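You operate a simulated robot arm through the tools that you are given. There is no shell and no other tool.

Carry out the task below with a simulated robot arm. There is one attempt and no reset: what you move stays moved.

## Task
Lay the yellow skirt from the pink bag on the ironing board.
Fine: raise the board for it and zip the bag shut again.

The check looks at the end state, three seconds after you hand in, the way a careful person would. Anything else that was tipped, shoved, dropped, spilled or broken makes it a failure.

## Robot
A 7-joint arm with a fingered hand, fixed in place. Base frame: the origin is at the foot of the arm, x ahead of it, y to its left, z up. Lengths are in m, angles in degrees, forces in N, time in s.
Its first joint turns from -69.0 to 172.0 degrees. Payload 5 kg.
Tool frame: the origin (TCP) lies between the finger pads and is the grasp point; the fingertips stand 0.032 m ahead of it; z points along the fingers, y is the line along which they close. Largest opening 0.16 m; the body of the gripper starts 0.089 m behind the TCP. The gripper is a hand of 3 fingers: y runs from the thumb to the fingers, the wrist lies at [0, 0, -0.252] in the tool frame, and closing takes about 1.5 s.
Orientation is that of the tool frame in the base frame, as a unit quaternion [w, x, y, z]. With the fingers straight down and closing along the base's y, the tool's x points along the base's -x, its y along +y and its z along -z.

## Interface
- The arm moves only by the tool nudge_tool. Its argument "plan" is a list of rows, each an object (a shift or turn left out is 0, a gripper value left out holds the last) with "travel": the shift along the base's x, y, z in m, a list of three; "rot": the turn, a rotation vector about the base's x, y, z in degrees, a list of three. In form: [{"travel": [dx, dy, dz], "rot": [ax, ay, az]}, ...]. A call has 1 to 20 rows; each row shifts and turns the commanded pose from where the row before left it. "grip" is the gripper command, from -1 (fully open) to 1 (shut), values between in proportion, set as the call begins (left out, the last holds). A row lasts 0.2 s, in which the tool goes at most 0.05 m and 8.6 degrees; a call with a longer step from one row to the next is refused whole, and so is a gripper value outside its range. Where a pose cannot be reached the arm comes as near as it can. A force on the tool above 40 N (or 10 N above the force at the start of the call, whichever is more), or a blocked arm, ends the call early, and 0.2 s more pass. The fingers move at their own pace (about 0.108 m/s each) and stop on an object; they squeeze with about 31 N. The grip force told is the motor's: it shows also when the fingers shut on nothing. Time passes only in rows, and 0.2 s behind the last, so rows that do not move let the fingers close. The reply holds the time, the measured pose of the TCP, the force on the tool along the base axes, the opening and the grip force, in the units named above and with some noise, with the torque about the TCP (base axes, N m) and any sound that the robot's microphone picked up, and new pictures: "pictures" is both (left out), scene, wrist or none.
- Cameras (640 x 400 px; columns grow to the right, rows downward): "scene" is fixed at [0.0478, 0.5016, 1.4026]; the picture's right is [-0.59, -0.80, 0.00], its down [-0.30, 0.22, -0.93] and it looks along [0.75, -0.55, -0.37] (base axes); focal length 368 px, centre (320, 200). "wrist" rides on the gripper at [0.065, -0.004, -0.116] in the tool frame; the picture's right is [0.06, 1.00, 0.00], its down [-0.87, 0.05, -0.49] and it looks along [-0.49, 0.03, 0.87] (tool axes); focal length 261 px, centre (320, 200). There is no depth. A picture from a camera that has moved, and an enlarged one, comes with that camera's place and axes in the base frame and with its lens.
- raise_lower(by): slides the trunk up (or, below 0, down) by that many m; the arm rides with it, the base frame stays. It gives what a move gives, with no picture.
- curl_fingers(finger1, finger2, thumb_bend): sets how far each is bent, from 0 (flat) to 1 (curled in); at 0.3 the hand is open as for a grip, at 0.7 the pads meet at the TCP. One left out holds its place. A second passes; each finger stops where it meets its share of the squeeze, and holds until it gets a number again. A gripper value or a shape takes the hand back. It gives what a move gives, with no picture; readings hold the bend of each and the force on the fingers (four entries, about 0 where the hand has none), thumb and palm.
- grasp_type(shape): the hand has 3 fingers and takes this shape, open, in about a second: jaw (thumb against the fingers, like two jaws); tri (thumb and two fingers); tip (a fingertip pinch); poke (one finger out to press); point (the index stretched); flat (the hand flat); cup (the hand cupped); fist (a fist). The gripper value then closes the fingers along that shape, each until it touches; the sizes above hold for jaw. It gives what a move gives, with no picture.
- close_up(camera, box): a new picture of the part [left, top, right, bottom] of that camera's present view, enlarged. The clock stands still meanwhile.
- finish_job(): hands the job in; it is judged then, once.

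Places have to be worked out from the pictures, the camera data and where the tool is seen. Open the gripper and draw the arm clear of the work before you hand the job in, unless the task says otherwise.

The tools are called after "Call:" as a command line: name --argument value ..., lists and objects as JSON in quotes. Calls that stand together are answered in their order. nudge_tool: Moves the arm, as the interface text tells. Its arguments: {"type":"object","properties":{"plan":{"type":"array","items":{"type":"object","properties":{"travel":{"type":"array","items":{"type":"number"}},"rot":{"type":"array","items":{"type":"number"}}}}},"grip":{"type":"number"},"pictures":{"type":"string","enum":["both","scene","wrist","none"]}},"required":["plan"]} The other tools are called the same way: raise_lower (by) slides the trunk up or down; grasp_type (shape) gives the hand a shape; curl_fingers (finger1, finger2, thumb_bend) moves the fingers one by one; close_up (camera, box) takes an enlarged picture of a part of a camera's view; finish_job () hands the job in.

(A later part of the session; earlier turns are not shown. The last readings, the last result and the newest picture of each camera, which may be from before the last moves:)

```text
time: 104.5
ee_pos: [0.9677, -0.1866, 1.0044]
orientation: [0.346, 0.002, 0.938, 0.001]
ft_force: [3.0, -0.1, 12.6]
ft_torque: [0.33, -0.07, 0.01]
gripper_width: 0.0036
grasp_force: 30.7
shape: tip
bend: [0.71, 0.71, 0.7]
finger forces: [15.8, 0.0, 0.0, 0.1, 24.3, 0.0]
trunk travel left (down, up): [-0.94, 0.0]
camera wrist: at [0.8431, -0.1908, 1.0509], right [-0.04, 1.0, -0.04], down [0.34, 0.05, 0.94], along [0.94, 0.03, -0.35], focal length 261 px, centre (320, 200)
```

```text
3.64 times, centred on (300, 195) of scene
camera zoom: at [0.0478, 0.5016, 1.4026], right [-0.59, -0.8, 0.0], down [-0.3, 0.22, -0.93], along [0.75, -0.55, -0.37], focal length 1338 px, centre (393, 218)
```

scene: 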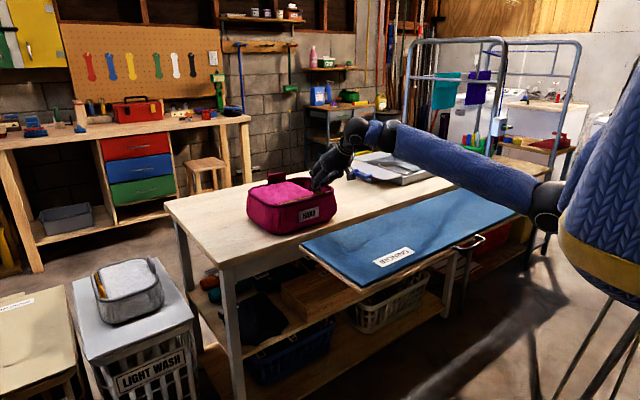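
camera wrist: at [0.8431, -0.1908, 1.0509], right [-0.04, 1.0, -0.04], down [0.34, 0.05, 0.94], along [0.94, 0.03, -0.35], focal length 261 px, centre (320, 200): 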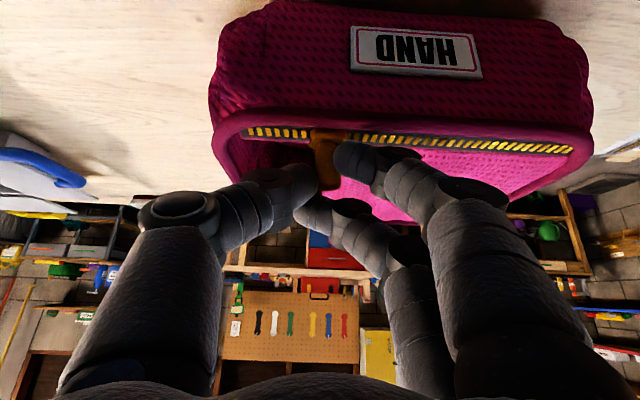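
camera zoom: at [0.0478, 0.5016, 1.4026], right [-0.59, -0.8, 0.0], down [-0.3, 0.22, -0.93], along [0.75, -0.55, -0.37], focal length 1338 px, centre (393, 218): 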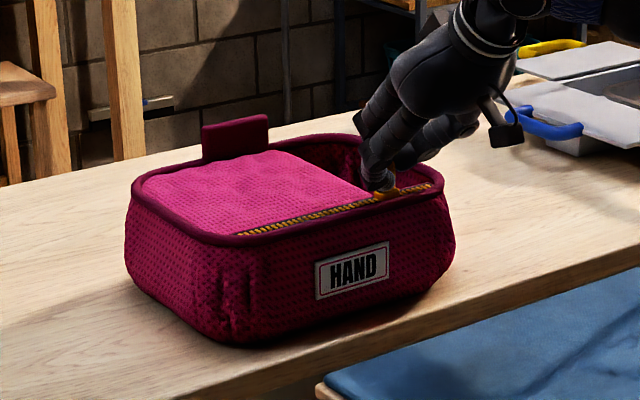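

The zip runs smoothly and the lid opens as the slider moves, with the bag staying put. I'll continue to the far end.

Call:
nudge_tool --plan '[{"travel": [0, 0.014, 0]}, {"travel": [0, 0.014, 0]}, {"travel": [0, 0.014, 0]}, {"travel": [0, 0.014, 0]}, {"travel": [0, 0.014, 0]}, {"travel": [0, 0.014, 0]}, {"travel": [0, 0.014, 0]}, {"travel": [0, 0.014, 0]}, {"travel": [0, 0.014, 0]}]' --pictures "both"

Call:
close_up --camera "scene" --box '[220, 140, 380, 250]'

```text
time: 106.5
ee_pos: [0.9668, -0.0582, 1.0038]
orientation: [0.346, 0.003, 0.938, 0.0]
ft_force: [3.5, -0.2, 15.4]
ft_torque: [0.3, -0.12, 0.06]
gripper_width: 0.0032
grasp_force: 31.0
shape: tip
bend: [0.71, 0.71, 0.7]
finger forces: [15.3, 0.0, 0.0, 0.1, 24.3, 0.1]
trunk travel left (down, up): [-0.94, 0.0]
camera wrist: at [0.8425, -0.0639, 1.0507], right [-0.04, 1.0, -0.04], down [0.34, 0.05, 0.94], along [0.94, 0.03, -0.35], focal length 261 px, centre (320, 200)
```

scene: 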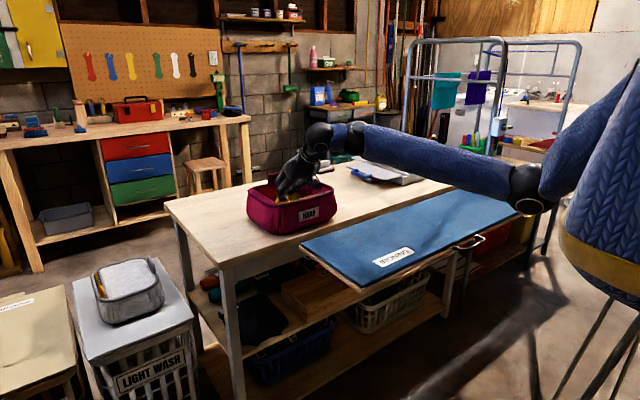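
wrist: 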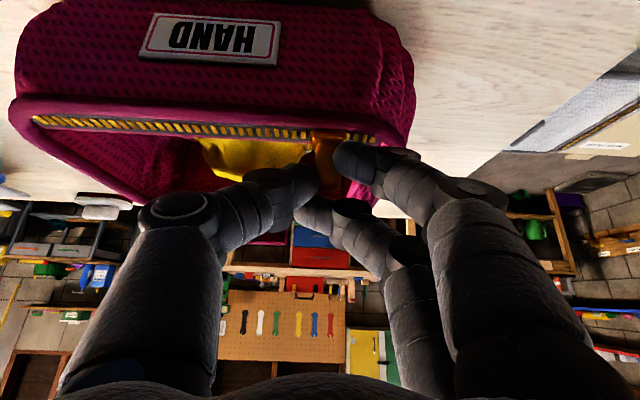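

```text
3.64 times, centred on (300, 195) of scene
camera zoom: at [0.0478, 0.5016, 1.4026], right [-0.59, -0.8, 0.0], down [-0.3, 0.22, -0.93], along [0.75, -0.55, -0.37], focal length 1338 px, centre (393, 218)
```

zoom: 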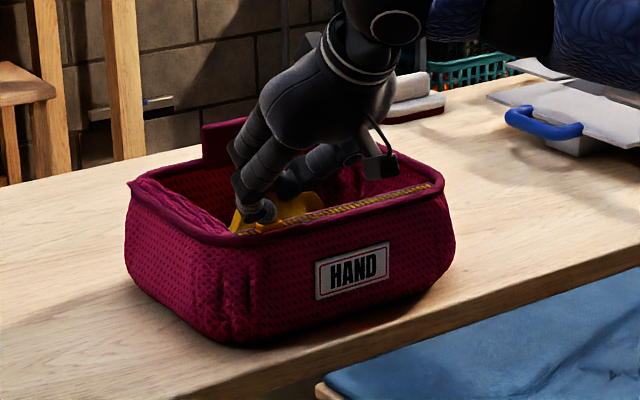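

The yellow skirt is visible inside and the slider is nearly at the end. I'll pull the last 3 cm.

Call:
nudge_tool --plan '[{"travel": [0, 0.01, 0]}, {"travel": [0, 0.01, 0]}, {"travel": [0, 0.008, 0]}, {"travel": [0, 0.006, 0]}]' --pictures "both"

Call:
close_up --camera "wrist" --box '[0, 60, 400, 260]'

```text
time: 107.5
ee_pos: [0.9676, -0.0261, 1.0065]
orientation: [0.347, 0.002, 0.938, 0.001]
ft_force: [5.0, -7.2, 24.7]
ft_torque: [-0.15, -0.39, -0.1]
gripper_width: 0.0033
grasp_force: 30.4
shape: tip
bend: [0.71, 0.72, 0.7]
finger forces: [12.1, 16.7, 0.1, 0.0, 32.5, 0.0]
trunk travel left (down, up): [-0.94, 0.0]
camera wrist: at [0.8429, -0.03, 1.0528], right [-0.04, 1.0, -0.04], down [0.34, 0.05, 0.94], along [0.94, 0.03, -0.34], focal length 261 px, centre (320, 200)
```

scene: 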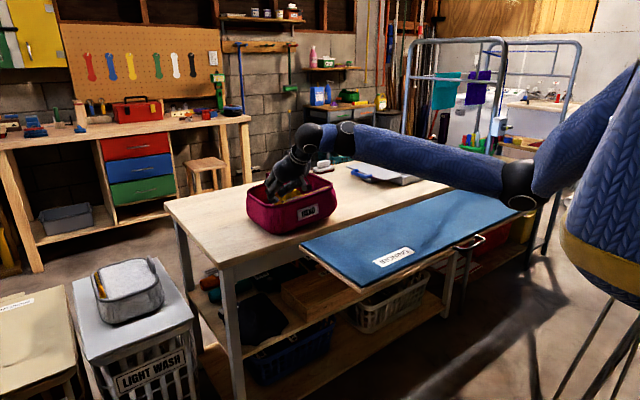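
wrist: 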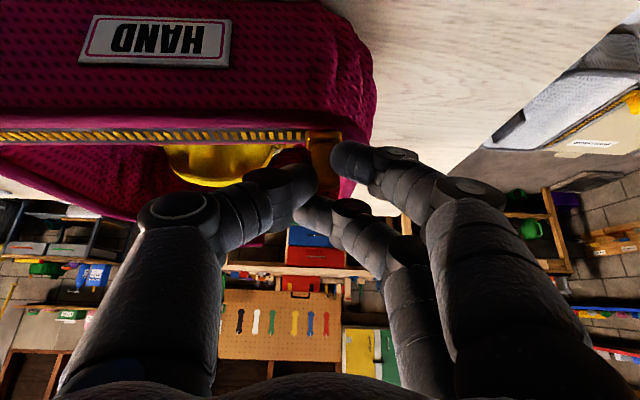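

```text
1.60 times, centred on (200, 160) of wrist
camera zoom: at [0.8429, -0.03, 1.0528], right [-0.04, 1.0, -0.04], down [0.34, 0.05, 0.94], along [0.94, 0.03, -0.34], focal length 417 px, centre (512, 264)
```

zoom: 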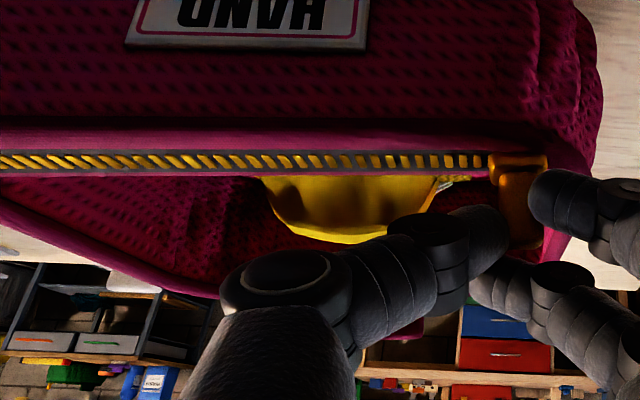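

The slider is at the far end and the bag is open. I'll release the tab and retreat up and back to look inside.

Call:
nudge_tool --plan '[{}, {}, {}]' --grip 0.5 --pictures "none"

Call:
nudge_tool --plan '[{"travel": [-0.01, 0, 0.018]}, {"travel": [-0.015, 0, 0.03]}, {"travel": [-0.02, -0.02, 0.03]}, {"travel": [-0.02, -0.03, 0.03]}, {"travel": [-0.02, -0.03, 0.03]}, {"travel": [-0.02, -0.03, 0.02]}]' --pictures "both"

Call:
close_up --camera "scene" --box '[220, 140, 380, 250]'

```text
time: 108.3
ee_pos: [0.9685, -0.0262, 1.005]
orientation: [0.347, 0.002, 0.938, 0.001]
ft_force: [6.2, -7.8, 25.4]
ft_torque: [0.15, -0.54, -0.24]
gripper_width: 0.0371
grasp_force: 0.1
shape: tip
bend: [0.73, 0.79, 0.7]
finger forces: [0.0, 26.7, 0.0, 0.1, 0.1, 0.1]
trunk travel left (down, up): [-0.94, 0.0]
```

```text
time: 109.7
ee_pos: [0.8629, -0.1363, 1.1634]
orientation: [0.345, 0.001, 0.939, 0.002]
ft_force: [0.0, 0.2, 0.1]
ft_torque: [-0.01, 0.01, 0.01]
gripper_width: 0.04
grasp_force: 0.1
shape: tip
bend: [0.73, 0.73, 0.7]
finger forces: [0.1, 0.0, 0.1, 0.0, 0.0, 0.0]
trunk travel left (down, up): [-0.94, 0.0]
camera wrist: at [0.7376, -0.1404, 1.2088], right [-0.04, 1.0, -0.04], down [0.34, 0.05, 0.94], along [0.94, 0.03, -0.35], focal length 261 px, centre (320, 200)
```

scene: 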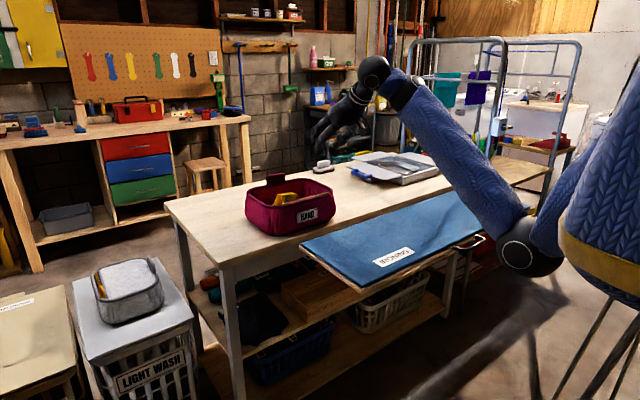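
wrist: 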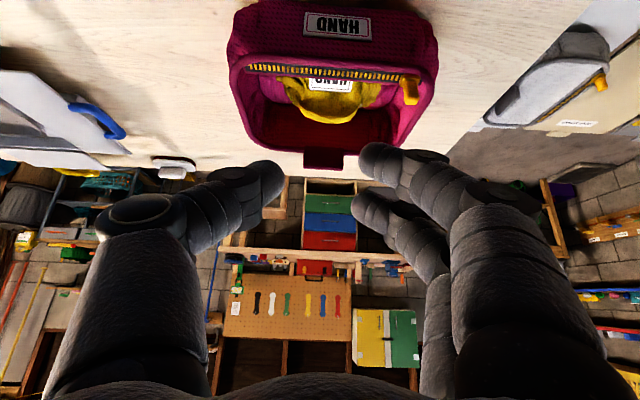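

```text
3.64 times, centred on (300, 195) of scene
camera zoom: at [0.0478, 0.5016, 1.4026], right [-0.59, -0.8, 0.0], down [-0.3, 0.22, -0.93], along [0.75, -0.55, -0.37], focal length 1338 px, centre (393, 218)
```

zoom: 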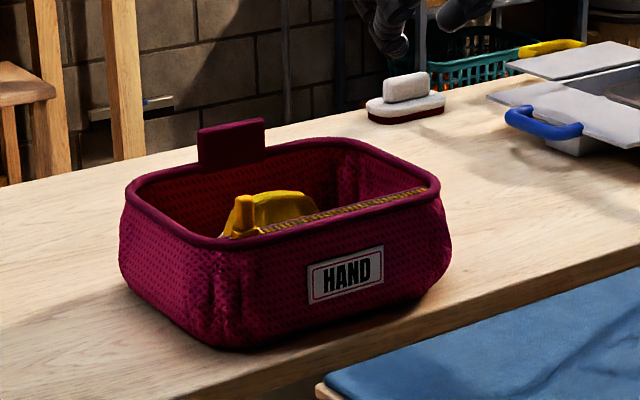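

The bag is open with the skirt inside near the front-left. I'll zoom in on the contents.

Call:
close_up --camera "wrist" --box '[210, 40, 450, 180]'

Call:
close_up --camera "scene" --box '[240, 165, 340, 230]'

```text
2.67 times, centred on (330, 110) of wrist
camera zoom: at [0.7376, -0.1404, 1.2088], right [-0.04, 1.0, -0.04], down [0.34, 0.05, 0.94], along [0.94, 0.03, -0.35], focal length 695 px, centre (293, 440)
```

zoom: 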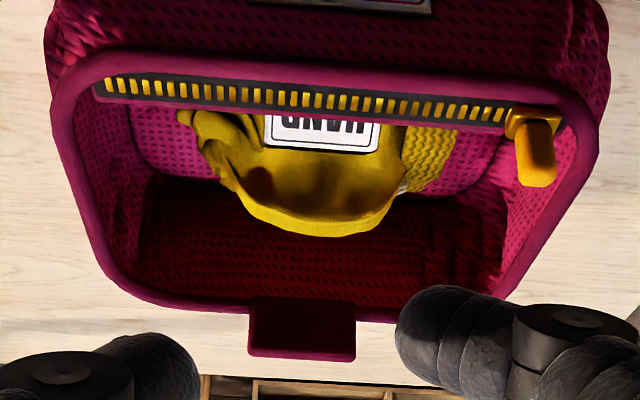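

```text
6.15 times, centred on (290, 198) of scene
camera zoom: at [0.0478, 0.5016, 1.4026], right [-0.59, -0.8, 0.0], down [-0.3, 0.22, -0.93], along [0.75, -0.55, -0.37], focal length 2265 px, centre (505, 215)
```

zoom: 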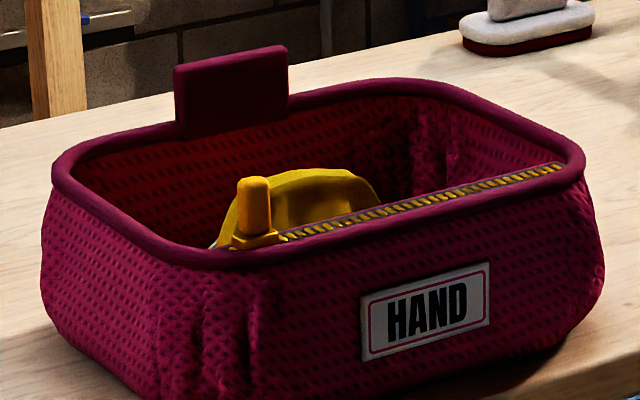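

The skirt lies as a lump in the bag, about y -0.18 to -0.075 and x 1.0–1.085, with its top near z 0.95. I'll take the jaw shape with about 13 cm opening and line up above it.

Call:
grasp_type --shape "jaw"

Call:
nudge_tool --plan '[{"travel": [0.02, 0.003, -0.025], "rot": [0, 2, 0]}, {"travel": [0.02, 0.003, -0.025], "rot": [0, 2, 0]}, {"travel": [0.02, 0.003, -0.025], "rot": [0, 2, 0]}, {"travel": [0.02, 0.002, -0.025], "rot": [0, 2, 0]}]' --grip -0.6 --pictures "both"

Call:
close_up --camera "scene" --box '[220, 110, 380, 230]'

```text
time: 110.6
ee_pos: [0.8632, -0.1354, 1.1612]
orientation: [0.344, 0.002, 0.939, 0.001]
ft_force: [-0.5, 0.3, 1.3]
ft_torque: [0.0, -0.01, 0.01]
gripper_width: 0.1599
grasp_force: 0.0
shape: jaw
bend: [0.3, 0.3, 0.3]
finger forces: [0.0, 0.0, 0.0, 0.0, 0.1, 0.0]
trunk travel left (down, up): [-0.94, 0.0]
```

```text
time: 111.6
ee_pos: [0.9457, -0.1255, 1.0602]
orientation: [0.277, 0.002, 0.961, 0.001]
ft_force: [0.8, -0.4, 0.7]
ft_torque: [0.0, 0.02, 0.01]
gripper_width: 0.1284
grasp_force: 0.1
shape: jaw
bend: [0.59, 0.59, 0.55]
finger forces: [0.1, 0.0, 0.1, 0.0, 0.0, 0.1]
trunk travel left (down, up): [-0.94, 0.0]
camera wrist: at [0.8271, -0.1295, 1.1238], right [-0.05, 1.0, -0.03], down [0.47, 0.05, 0.88], along [0.88, 0.03, -0.47], focal length 261 px, centre (320, 200)
```

scene: 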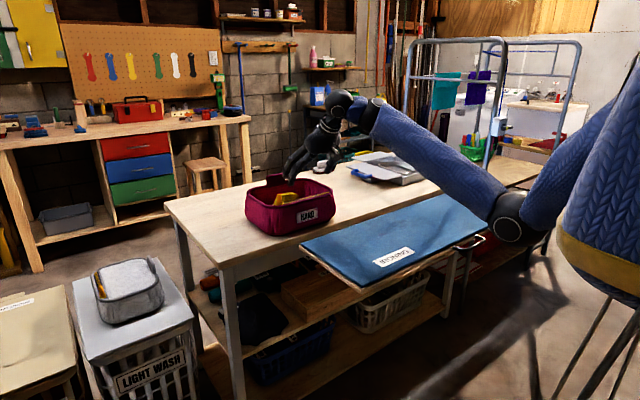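
wrist: 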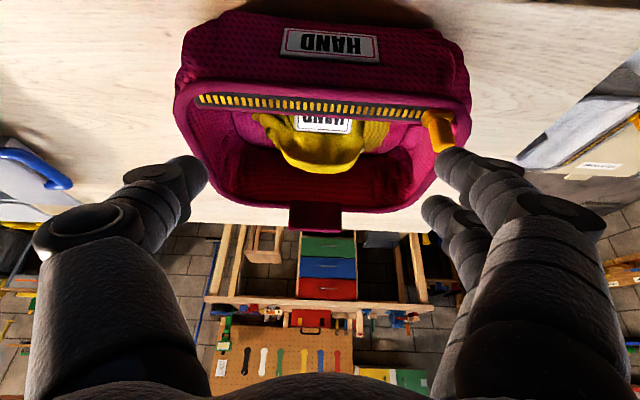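

```text
3.33 times, centred on (300, 170) of scene
camera zoom: at [0.0478, 0.5016, 1.4026], right [-0.59, -0.8, 0.0], down [-0.3, 0.22, -0.93], along [0.75, -0.55, -0.37], focal length 1227 px, centre (387, 300)
```

zoom: 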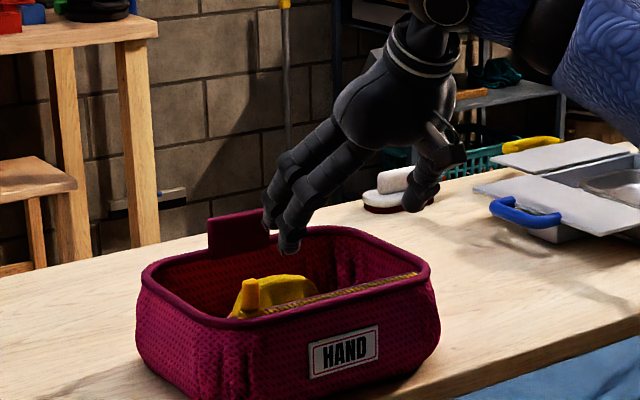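

I'll zoom in on the skirt for a precise position before descending.

Call:
close_up --camera "wrist" --box '[180, 80, 480, 220]'

```text
2.13 times, centred on (330, 150) of wrist
camera zoom: at [0.8271, -0.1295, 1.1238], right [-0.05, 1.0, -0.03], down [0.47, 0.05, 0.88], along [0.88, 0.03, -0.47], focal length 556 px, centre (299, 307)
```

zoom: 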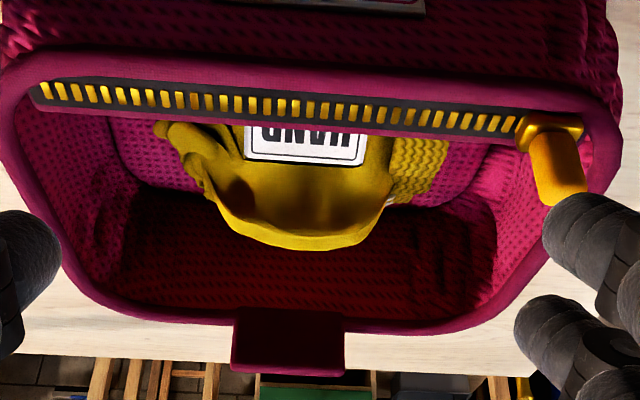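

The crest of the skirt is near (1.08, -0.12, 0.95), and its sides at x≈1.055 span y -0.17 to -0.08. I'll descend along the tool axis into the bag to straddle it.

Call:
nudge_tool --plan '[{"travel": [0.0175, 0, -0.0217]}, {"travel": [0.0175, 0, -0.0217]}, {"travel": [0.0175, 0, -0.0217]}, {"travel": [0.0175, 0, -0.0217]}, {"travel": [0.0175, 0, -0.0217]}, {"travel": [0.0155, 0, -0.02]}]' --pictures "both"

Call:
close_up --camera "scene" --box '[220, 110, 380, 230]'

```text
time: 113.0
ee_pos: [1.0465, -0.1249, 0.9344]
orientation: [0.279, 0.002, 0.96, 0.001]
ft_force: [-0.5, 1.2, 5.7]
ft_torque: [0.47, 0.03, 0.0]
gripper_width: 0.128
grasp_force: 0.1
shape: jaw
bend: [0.59, 0.59, 0.55]
finger forces: [5.3, 0.1, 0.0, 0.1, 0.0, 0.0]
trunk travel left (down, up): [-0.94, 0.0]
camera wrist: at [0.9295, -0.1297, 0.9978], right [-0.05, 1.0, -0.03], down [0.47, 0.05, 0.88], along [0.88, 0.03, -0.47], focal length 261 px, centre (320, 200)
```

scene: 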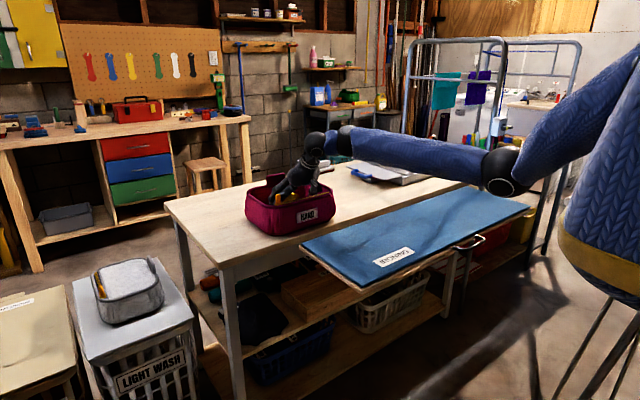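
wrist: 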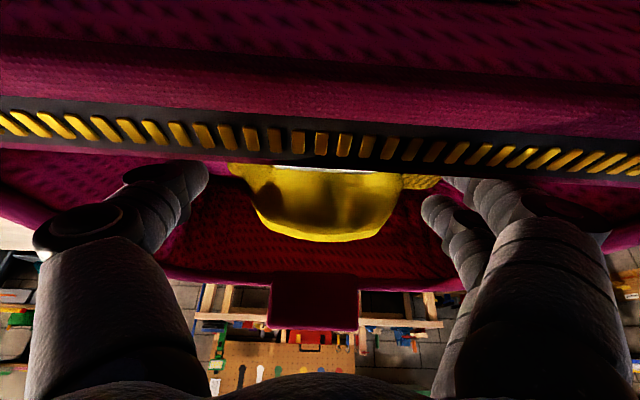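

```text
3.33 times, centred on (300, 170) of scene
camera zoom: at [0.0478, 0.5016, 1.4026], right [-0.59, -0.8, 0.0], down [-0.3, 0.22, -0.93], along [0.75, -0.55, -0.37], focal length 1227 px, centre (387, 300)
```

zoom: 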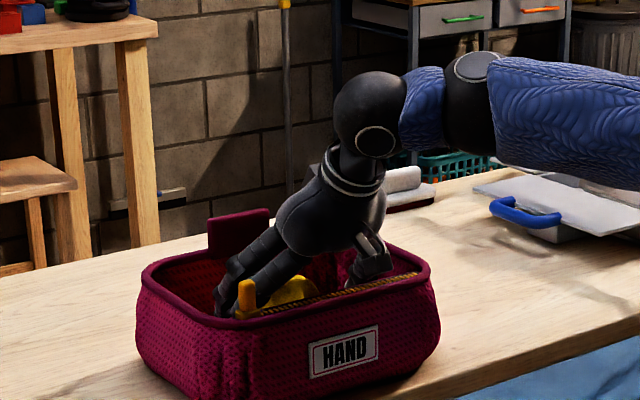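

The hand straddles the skirt with light contact on one finger. I'll close on it.

Call:
nudge_tool --plan '[{}, {}, {}, {}, {}, {}, {}, {}]' --grip 1.0 --pictures "both"

Call:
close_up --camera "wrist" --box '[160, 100, 500, 280]'

```text
time: 114.8
ee_pos: [1.0459, -0.1263, 0.9329]
orientation: [0.279, 0.003, 0.96, 0.0]
ft_force: [0.1, -0.4, -0.7]
ft_torque: [0.02, 0.01, -0.01]
gripper_width: 0.0119
grasp_force: 30.7
shape: jaw
bend: [0.75, 0.74, 0.73]
finger forces: [0.1, 0.0, 0.0, 0.0, 0.0, 0.0]
trunk travel left (down, up): [-0.94, 0.0]
camera wrist: at [0.929, -0.1299, 0.9965], right [-0.05, 1.0, -0.03], down [0.47, 0.05, 0.88], along [0.88, 0.03, -0.47], focal length 261 px, centre (320, 200)
```

scene: 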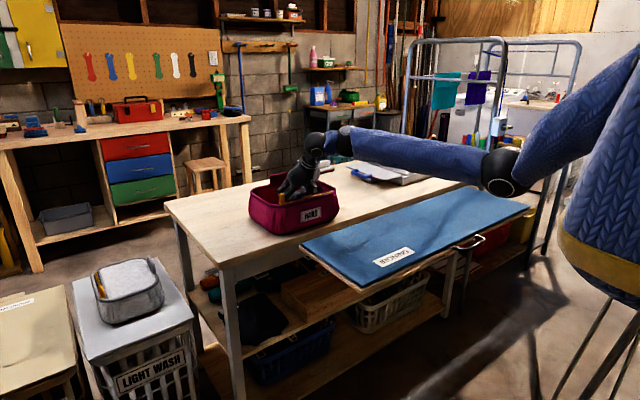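
wrist: 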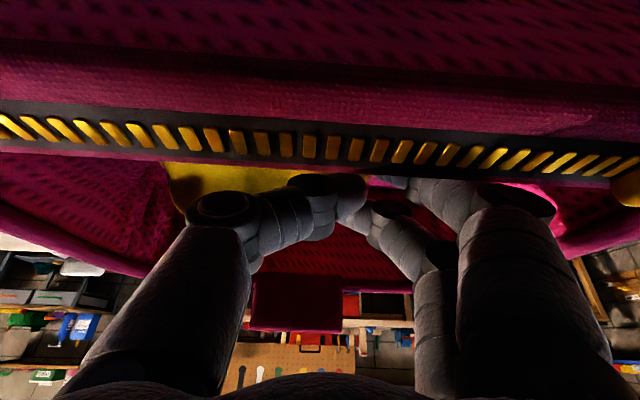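

```text
1.88 times, centred on (330, 190) of wrist
camera zoom: at [0.929, -0.1299, 0.9965], right [-0.05, 1.0, -0.03], down [0.47, 0.05, 0.88], along [0.88, 0.03, -0.47], focal length 491 px, centre (301, 219)
```

zoom: 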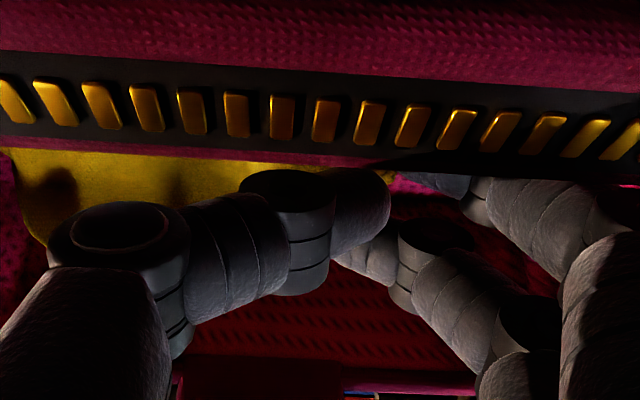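

The fingers closed on nothing: the skirt squeezed forward out of the grip, and the bag seems to have moved slightly. I'll back out along the approach line with the fingers closed and look again.

Call:
nudge_tool --plan '[{"travel": [-0.0155, 0, 0.025]}, {"travel": [-0.0175, 0, 0.025]}, {"travel": [-0.0175, 0, 0.025]}, {"travel": [-0.0175, 0, 0.025]}, {"travel": [-0.0175, 0, 0.025]}, {"travel": [-0.0155, 0, 0.025]}]' --pictures "both"

Call:
close_up --camera "scene" --box '[220, 140, 380, 250]'

Call:
close_up --camera "wrist" --box '[180, 60, 480, 220]'

```text
time: 116.2
ee_pos: [0.9436, -0.1266, 1.0842]
orientation: [0.278, 0.002, 0.961, -0.001]
ft_force: [-0.2, 0.0, -0.1]
ft_torque: [-0.01, -0.04, -0.01]
gripper_width: 0.0117
grasp_force: 31.0
shape: jaw
bend: [0.75, 0.74, 0.73]
finger forces: [0.0, 0.0, 0.1, 0.0, 0.0, 0.0]
trunk travel left (down, up): [-0.94, 0.0]
camera wrist: at [0.8276, -0.1306, 1.1473], right [-0.05, 1.0, -0.03], down [0.47, 0.05, 0.88], along [0.88, 0.03, -0.47], focal length 261 px, centre (320, 200)
```

scene: 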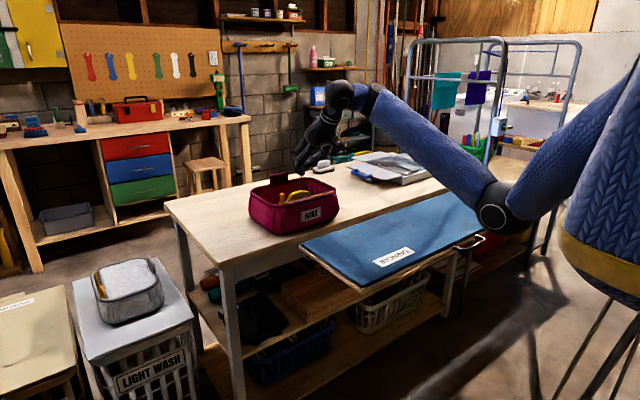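
wrist: 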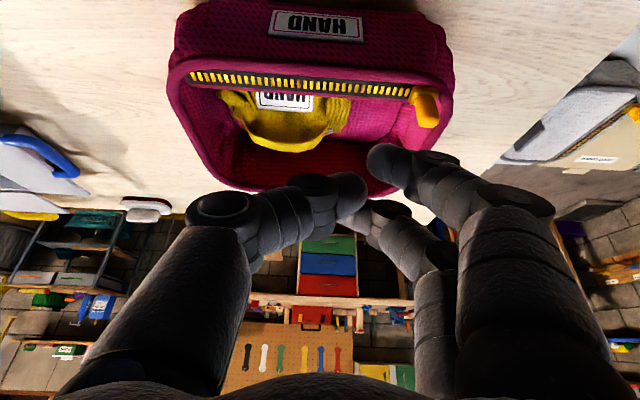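

```text
3.64 times, centred on (300, 195) of scene
camera zoom: at [0.0478, 0.5016, 1.4026], right [-0.59, -0.8, 0.0], down [-0.3, 0.22, -0.93], along [0.75, -0.55, -0.37], focal length 1338 px, centre (393, 218)
```

zoom: 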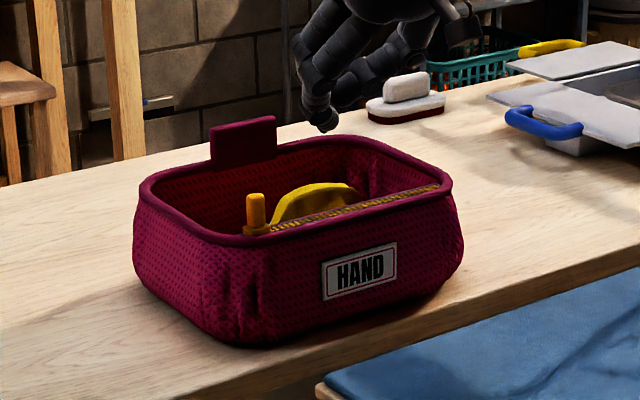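

```text
2.13 times, centred on (330, 140) of wrist
camera zoom: at [0.8276, -0.1306, 1.1473], right [-0.05, 1.0, -0.03], down [0.47, 0.05, 0.88], along [0.88, 0.03, -0.47], focal length 556 px, centre (299, 328)
```

zoom: 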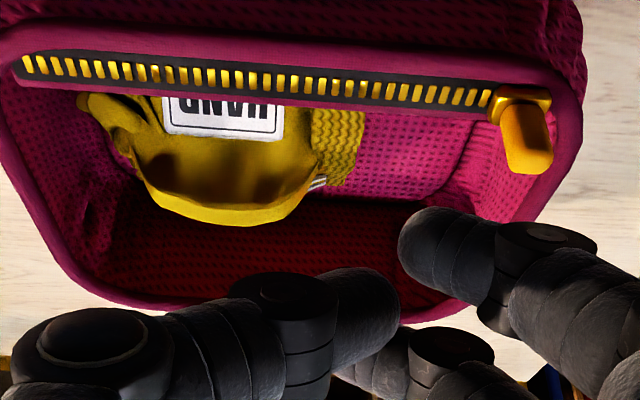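

The skirt shifted inside the bag toward -y and keeps its shape. I'll get a more overhead view to understand it before the next grasp.

Call:
nudge_tool --plan '[{"travel": [0.01, 0, 0.02], "rot": [0, 4, 0]}, {"travel": [0.01, 0, 0.02], "rot": [0, 4, 0]}, {"travel": [0.01, 0, 0.02], "rot": [0, 4, 0]}, {"travel": [0.01, 0, 0.02], "rot": [0, 4, 0]}]' --grip -1 --pictures "both"

Call:
close_up --camera "wrist" --box '[180, 60, 480, 220]'

```text
time: 117.2
ee_pos: [0.9849, -0.1242, 1.1627]
orientation: [0.141, 0.001, 0.99, 0.0]
ft_force: [0.4, 0.9, 0.0]
ft_torque: [-0.01, 0.04, 0.02]
gripper_width: 0.1601
grasp_force: 0.0
shape: jaw
bend: [0.3, 0.3, 0.3]
finger forces: [0.0, 0.0, 0.0, 0.0, 0.0, 0.0]
trunk travel left (down, up): [-0.94, 0.0]
camera wrist: at [0.89, -0.1286, 1.2558], right [-0.06, 1.0, -0.02], down [0.7, 0.05, 0.71], along [0.71, 0.03, -0.7], focal length 261 px, centre (320, 200)
```

scene: 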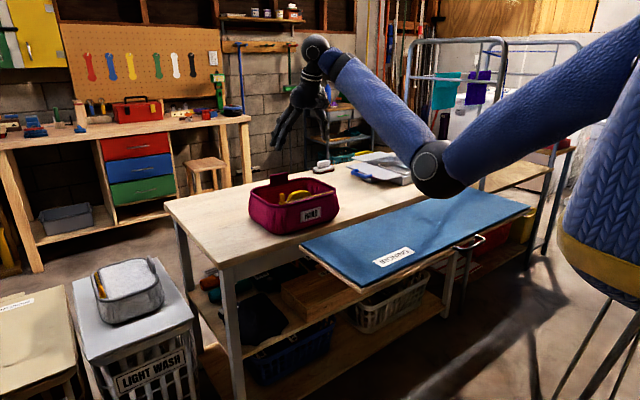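
wrist: 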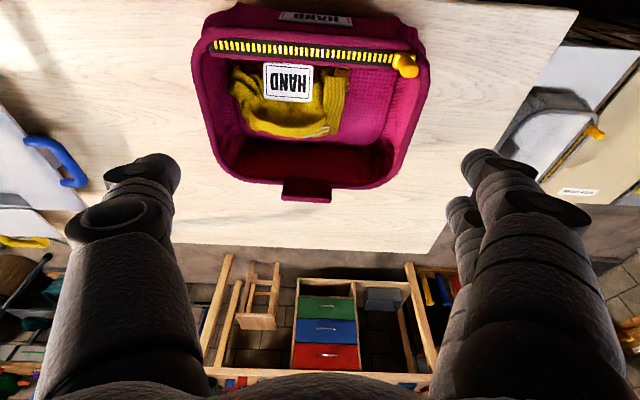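

```text
2.13 times, centred on (330, 140) of wrist
camera zoom: at [0.89, -0.1286, 1.2558], right [-0.06, 1.0, -0.02], down [0.7, 0.05, 0.71], along [0.71, 0.03, -0.7], focal length 556 px, centre (299, 328)
```

zoom: 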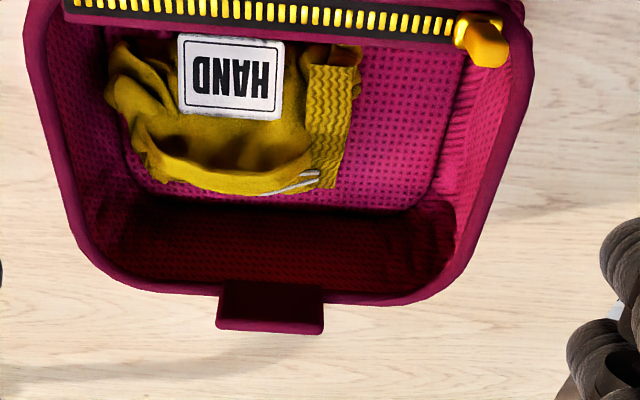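

From above, the skirt is a rigid-looking bundle with a raised rim at the back (x≈1.085, y≈-0.17), and it now sits against the bag's left wall. Pinching that back rim front-to-back looks best, so I'll roll the hand 90° to close along x, staying above the bag.

Call:
nudge_tool --plan '[{"rot": [2.2, 0, -7.7]}, {"rot": [2.2, 0, -7.7]}, {"rot": [2.2, 0, -7.7]}, {"rot": [2.2, 0, -7.7]}, {"rot": [2.2, 0, -7.7]}, {"rot": [2.2, 0, -7.7]}]' --pictures "both"

```text
time: 118.6
ee_pos: [0.986, -0.1256, 1.1626]
orientation: [0.13, 0.405, 0.903, 0.055]
ft_force: [0.4, 0.2, -0.7]
ft_torque: [-0.02, 0.03, 0.01]
gripper_width: 0.16
grasp_force: 0.0
shape: jaw
bend: [0.3, 0.3, 0.3]
finger forces: [0.1, 0.0, 0.1, 0.0, 0.1, 0.0]
trunk travel left (down, up): [-0.94, 0.0]
camera wrist: at [0.9088, -0.0792, 1.2614], right [0.68, 0.71, 0.19], down [0.46, -0.61, 0.65], along [0.58, -0.35, -0.74], focal length 261 px, centre (320, 200)
```

scene: 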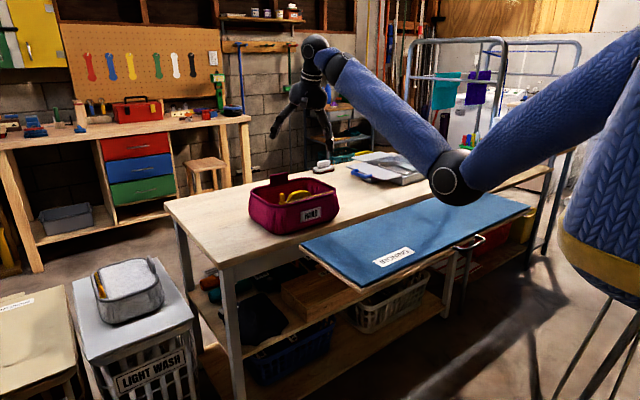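
wrist: 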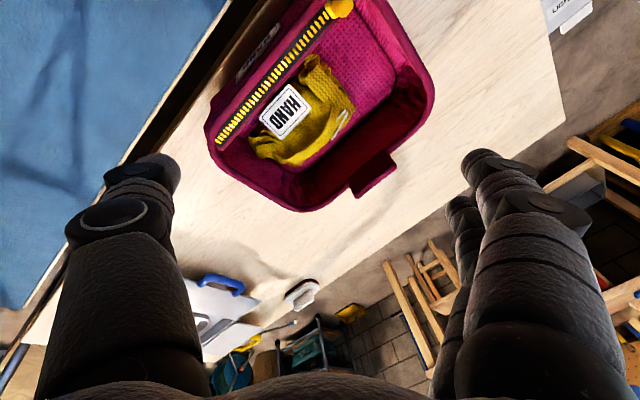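

The roll works. I'll finish the other half.

Call:
nudge_tool --plan '[{"rot": [2.2, 0, -7.7]}, {"rot": [2.2, 0, -7.7]}, {"rot": [2.2, 0, -7.7]}, {"rot": [2.2, 0, -7.7]}, {"rot": [2.2, 0, -7.7]}]' --pictures "both"

Call:
close_up --camera "wrist" --box '[200, 0, 460, 180]'

```text
time: 119.8
ee_pos: [0.9862, -0.1264, 1.1621]
orientation: [0.103, 0.691, 0.709, 0.094]
ft_force: [0.6, 0.4, 0.5]
ft_torque: [0.01, -0.03, 0.03]
gripper_width: 0.16
grasp_force: 0.1
shape: jaw
bend: [0.3, 0.3, 0.3]
finger forces: [0.1, 0.0, 0.0, 0.0, 0.0, 0.1]
trunk travel left (down, up): [-0.94, 0.0]
camera wrist: at [0.9484, -0.0601, 1.2727], right [0.96, 0.09, 0.27], down [-0.06, -0.86, 0.5], along [0.28, -0.5, -0.82], focal length 261 px, centre (320, 200)
```

scene: 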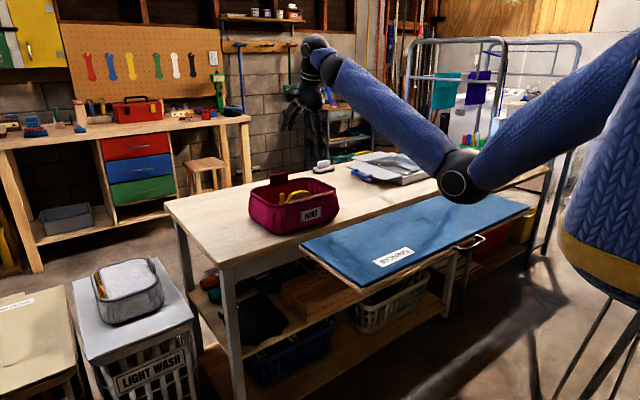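
wrist: 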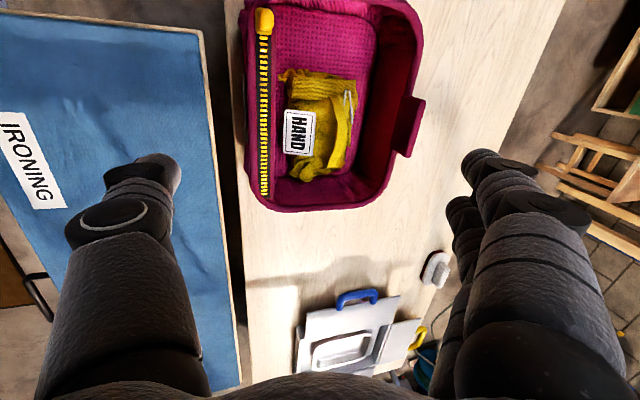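

```text
2.22 times, centred on (330, 90) of wrist
camera zoom: at [0.9484, -0.0601, 1.2727], right [0.96, 0.09, 0.27], down [-0.06, -0.86, 0.5], along [0.28, -0.5, -0.82], focal length 579 px, centre (298, 444)
```

zoom: 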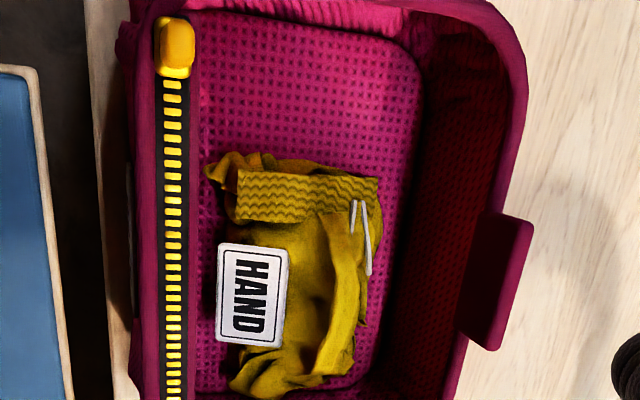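

Excellent view: the raised fold runs along y with its crest near (1.083, -0.16, 0.945). I'll set about 6 cm opening and move above it, thumb in front of the fold and fingers behind.

Call:
nudge_tool --plan '[{"travel": [0.013, -0.007, -0.022]}, {"travel": [0.013, -0.007, -0.022]}, {"travel": [0.013, -0.007, -0.022]}, {"travel": [0.013, -0.007, -0.022]}, {"travel": [0.012, -0.006, -0.022]}]' --grip 0.25 --pictures "both"

Call:
close_up --camera "wrist" --box '[180, 0, 480, 220]'

```text
time: 121.0
ee_pos: [1.0487, -0.1602, 1.0527]
orientation: [0.102, 0.69, 0.71, 0.095]
ft_force: [-0.7, 0.0, -0.1]
ft_torque: [0.01, -0.02, 0.02]
gripper_width: 0.0606
grasp_force: 0.0
shape: jaw
bend: [0.73, 0.73, 0.7]
finger forces: [0.0, 0.0, 0.1, 0.1, 0.0, 0.1]
trunk travel left (down, up): [-0.94, 0.0]
camera wrist: at [1.0122, -0.0943, 1.1622], right [0.96, 0.09, 0.27], down [-0.06, -0.86, 0.5], along [0.28, -0.5, -0.82], focal length 261 px, centre (320, 200)
```

scene: 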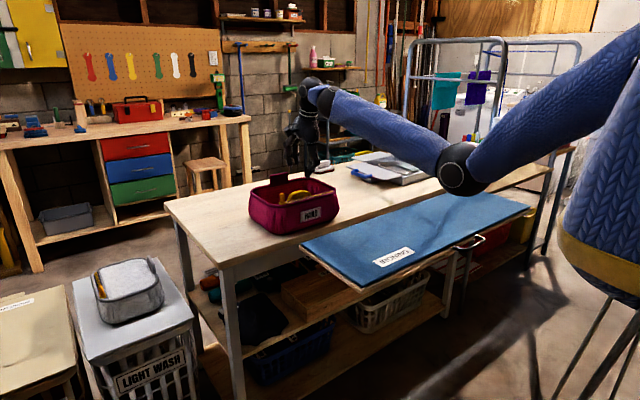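
wrist: 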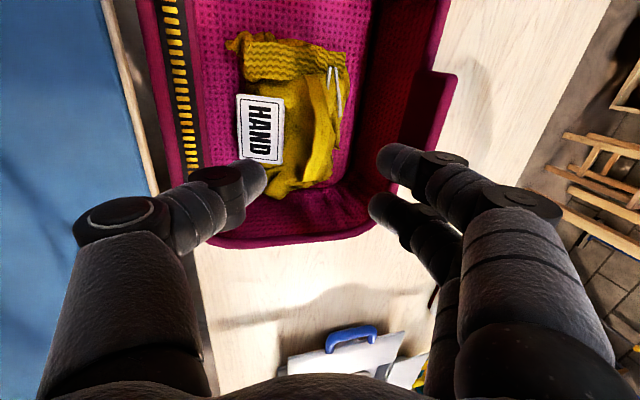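

```text
1.82 times, centred on (330, 110) of wrist
camera zoom: at [1.0122, -0.0943, 1.1622], right [0.96, 0.09, 0.27], down [-0.06, -0.86, 0.5], along [0.28, -0.5, -0.82], focal length 474 px, centre (302, 364)
```

zoom: 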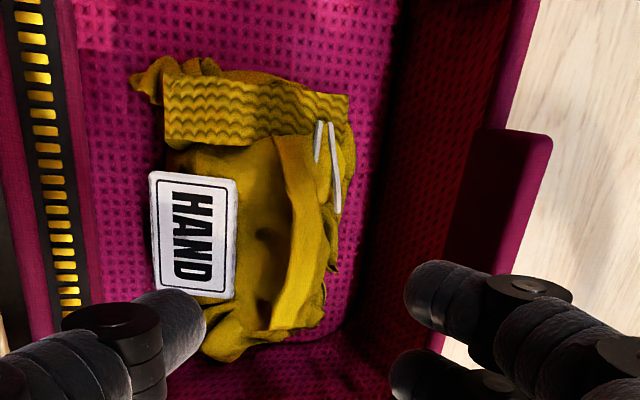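

The descent line leads straight onto the raised fold. I'll lower along the tool axis in small steps and watch for contact.

Call:
nudge_tool --plan '[{"travel": [0.0055, 0, -0.02]}, {"travel": [0.0055, 0, -0.02]}, {"travel": [0.0055, 0, -0.02]}, {"travel": [0.0055, 0, -0.02]}, {"travel": [0.0055, 0, -0.02]}, {"travel": [0.003, 0, -0.01]}]' --pictures "both"

Call:
close_up --camera "wrist" --box '[180, 60, 480, 260]'

Call:
close_up --camera "scene" --box '[220, 140, 380, 250]'

```text
time: 122.4
ee_pos: [1.078, -0.159, 0.9479]
orientation: [0.104, 0.69, 0.709, 0.097]
ft_force: [-4.1, -1.3, 14.4]
ft_torque: [0.06, 0.75, 0.05]
gripper_width: 0.0615
grasp_force: 0.1
shape: jaw
bend: [0.73, 0.73, 0.7]
finger forces: [0.0, 0.0, 0.0, 0.0, 15.1, 0.0]
trunk travel left (down, up): [-0.94, 0.0]
camera wrist: at [1.0408, -0.0936, 1.0563], right [0.96, 0.09, 0.28], down [-0.06, -0.86, 0.5], along [0.29, -0.5, -0.82], focal length 261 px, centre (320, 200)
```

scene: 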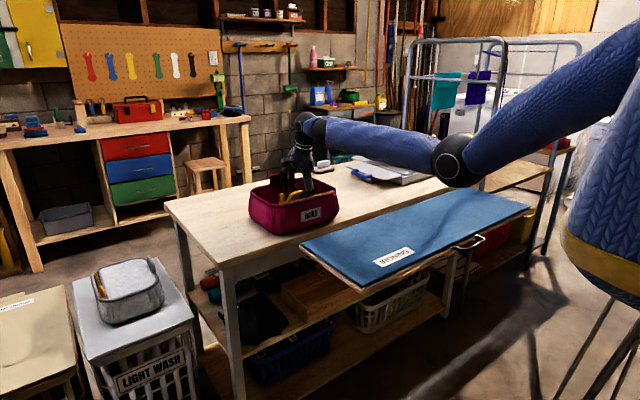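
wrist: 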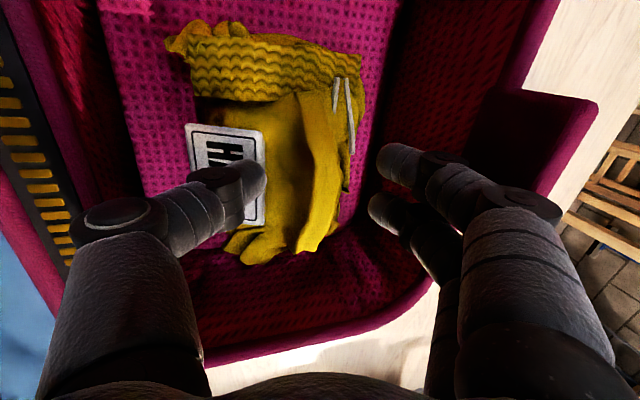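

```text
2.00 times, centred on (330, 160) of wrist
camera zoom: at [1.0408, -0.0936, 1.0563], right [0.96, 0.09, 0.28], down [-0.06, -0.86, 0.5], along [0.29, -0.5, -0.82], focal length 521 px, centre (300, 280)
```

zoom: 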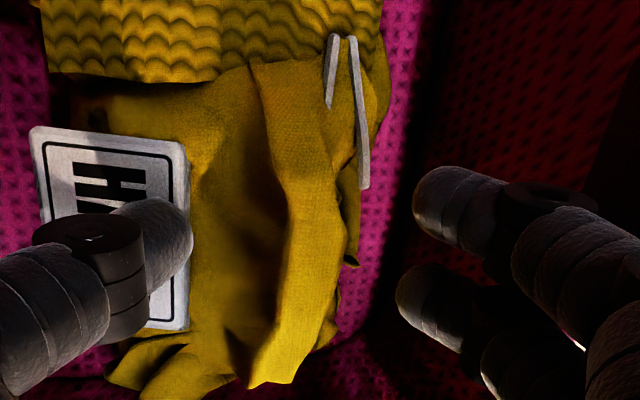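

```text
3.64 times, centred on (300, 195) of scene
camera zoom: at [0.0478, 0.5016, 1.4026], right [-0.59, -0.8, 0.0], down [-0.3, 0.22, -0.93], along [0.75, -0.55, -0.37], focal length 1338 px, centre (393, 218)
```

zoom: 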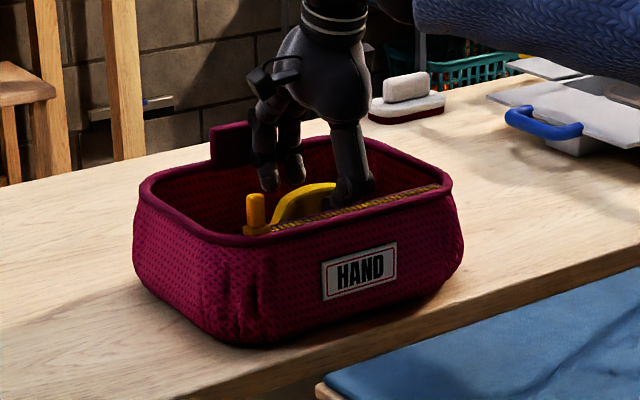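

The thumb rests on the label area at z≈0.908 while the fold rises beside it to about 0.945, between thumb and fingers. I'll ease up 4 mm and close on the fold.

Call:
nudge_tool --plan '[{"travel": [0, 0, 0.005]}]' --pictures "none"

Call:
nudge_tool --plan '[{}, {}, {}, {}, {}, {}]' --grip 1.0 --pictures "both"

Call:
close_up --camera "wrist" --box '[180, 60, 480, 260]'

```text
time: 122.8
ee_pos: [1.0795, -0.1595, 0.9468]
orientation: [0.101, 0.69, 0.711, 0.094]
ft_force: [-1.7, 0.0, 4.1]
ft_torque: [0.03, 0.19, -0.01]
gripper_width: 0.0611
grasp_force: 0.1
shape: jaw
bend: [0.73, 0.73, 0.7]
finger forces: [0.0, 0.0, 0.0, 0.0, 3.6, 0.0]
trunk travel left (down, up): [-0.94, 0.0]
```

```text
time: 124.2
ee_pos: [1.0792, -0.1596, 0.9476]
orientation: [0.102, 0.69, 0.71, 0.095]
ft_force: [0.3, 0.8, 2.1]
ft_torque: [-0.03, 0.1, -0.03]
gripper_width: 0.0185
grasp_force: 30.7
shape: jaw
bend: [0.7, 0.68, 0.71]
finger forces: [13.5, 14.1, 0.0, 0.1, 26.5, 0.1]
trunk travel left (down, up): [-0.94, 0.0]
camera wrist: at [1.0425, -0.0938, 1.0575], right [0.96, 0.09, 0.27], down [-0.06, -0.86, 0.5], along [0.28, -0.5, -0.82], focal length 261 px, centre (320, 200)
```

scene: 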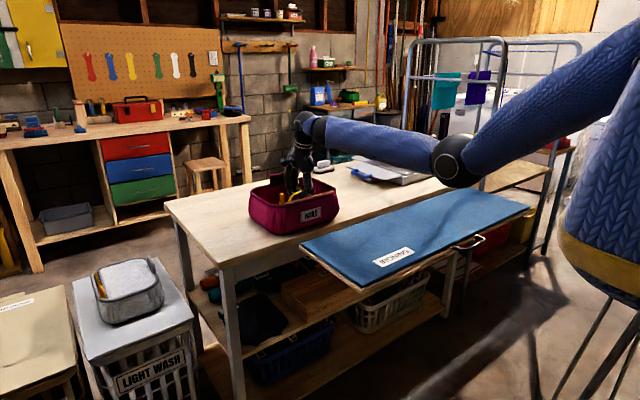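
wrist: 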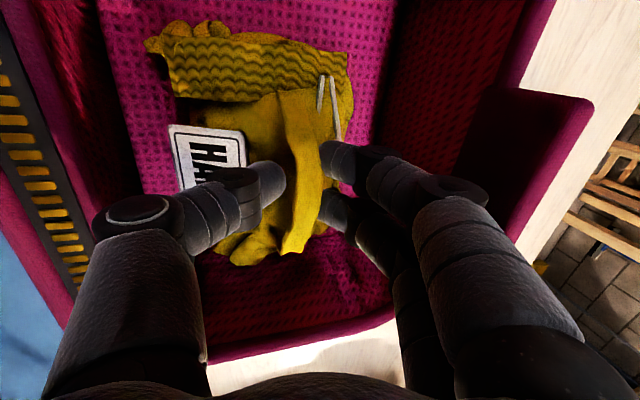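

```text
2.00 times, centred on (330, 160) of wrist
camera zoom: at [1.0425, -0.0938, 1.0575], right [0.96, 0.09, 0.27], down [-0.06, -0.86, 0.5], along [0.28, -0.5, -0.82], focal length 521 px, centre (300, 280)
```

zoom: 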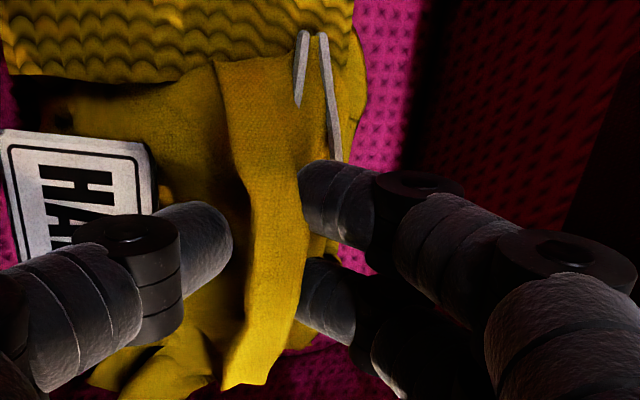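

The fold is gripped firmly with 14 N per finger and 26 N on the thumb. I'll lift slowly and check that the skirt comes along.

Call:
nudge_tool --plan '[{"travel": [0, 0, 0.01]}, {"travel": [0, 0, 0.015]}, {"travel": [0, 0.005, 0.02]}, {"travel": [0, 0.005, 0.02]}]' --pictures "both"

Call:
close_up --camera "scene" --box '[220, 120, 380, 240]'

```text
time: 125.2
ee_pos: [1.0807, -0.1484, 1.0113]
orientation: [0.101, 0.691, 0.71, 0.094]
ft_force: [-0.4, 0.4, -1.8]
ft_torque: [0.07, -0.06, -0.02]
gripper_width: 0.0178
grasp_force: 31.6
shape: jaw
bend: [0.7, 0.68, 0.7]
finger forces: [12.6, 13.2, 0.0, 0.0, 26.2, 0.1]
trunk travel left (down, up): [-0.94, 0.0]
camera wrist: at [1.0426, -0.0833, 1.1223], right [0.96, 0.09, 0.27], down [-0.06, -0.86, 0.5], along [0.28, -0.5, -0.82], focal length 261 px, centre (320, 200)
```

scene: 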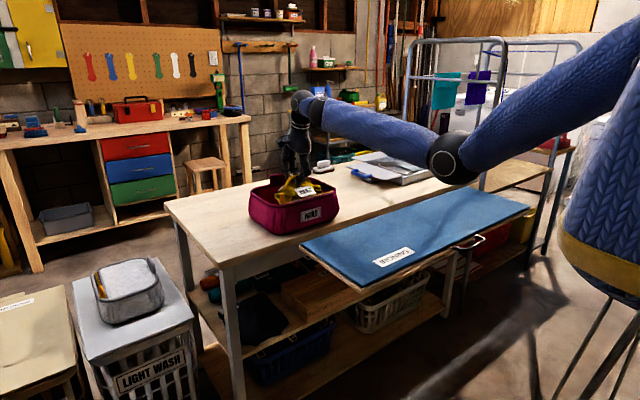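
wrist: 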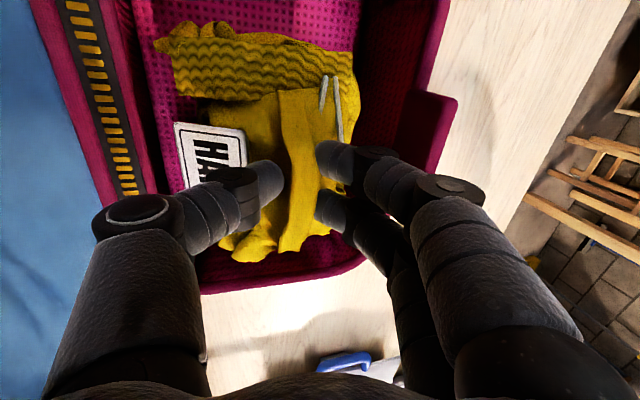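

```text
3.33 times, centred on (300, 180) of scene
camera zoom: at [0.0478, 0.5016, 1.4026], right [-0.59, -0.8, 0.0], down [-0.3, 0.22, -0.93], along [0.75, -0.55, -0.37], focal length 1227 px, centre (387, 267)
```

zoom: 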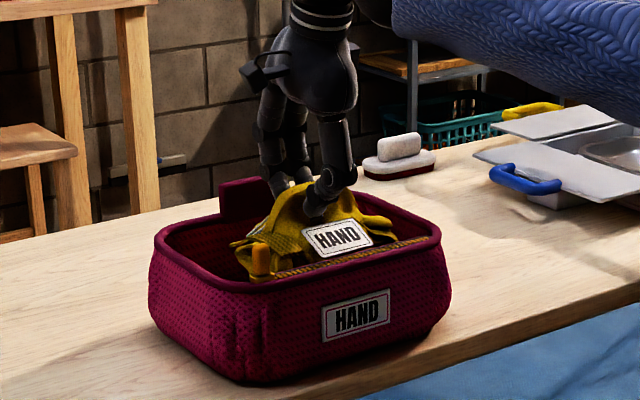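

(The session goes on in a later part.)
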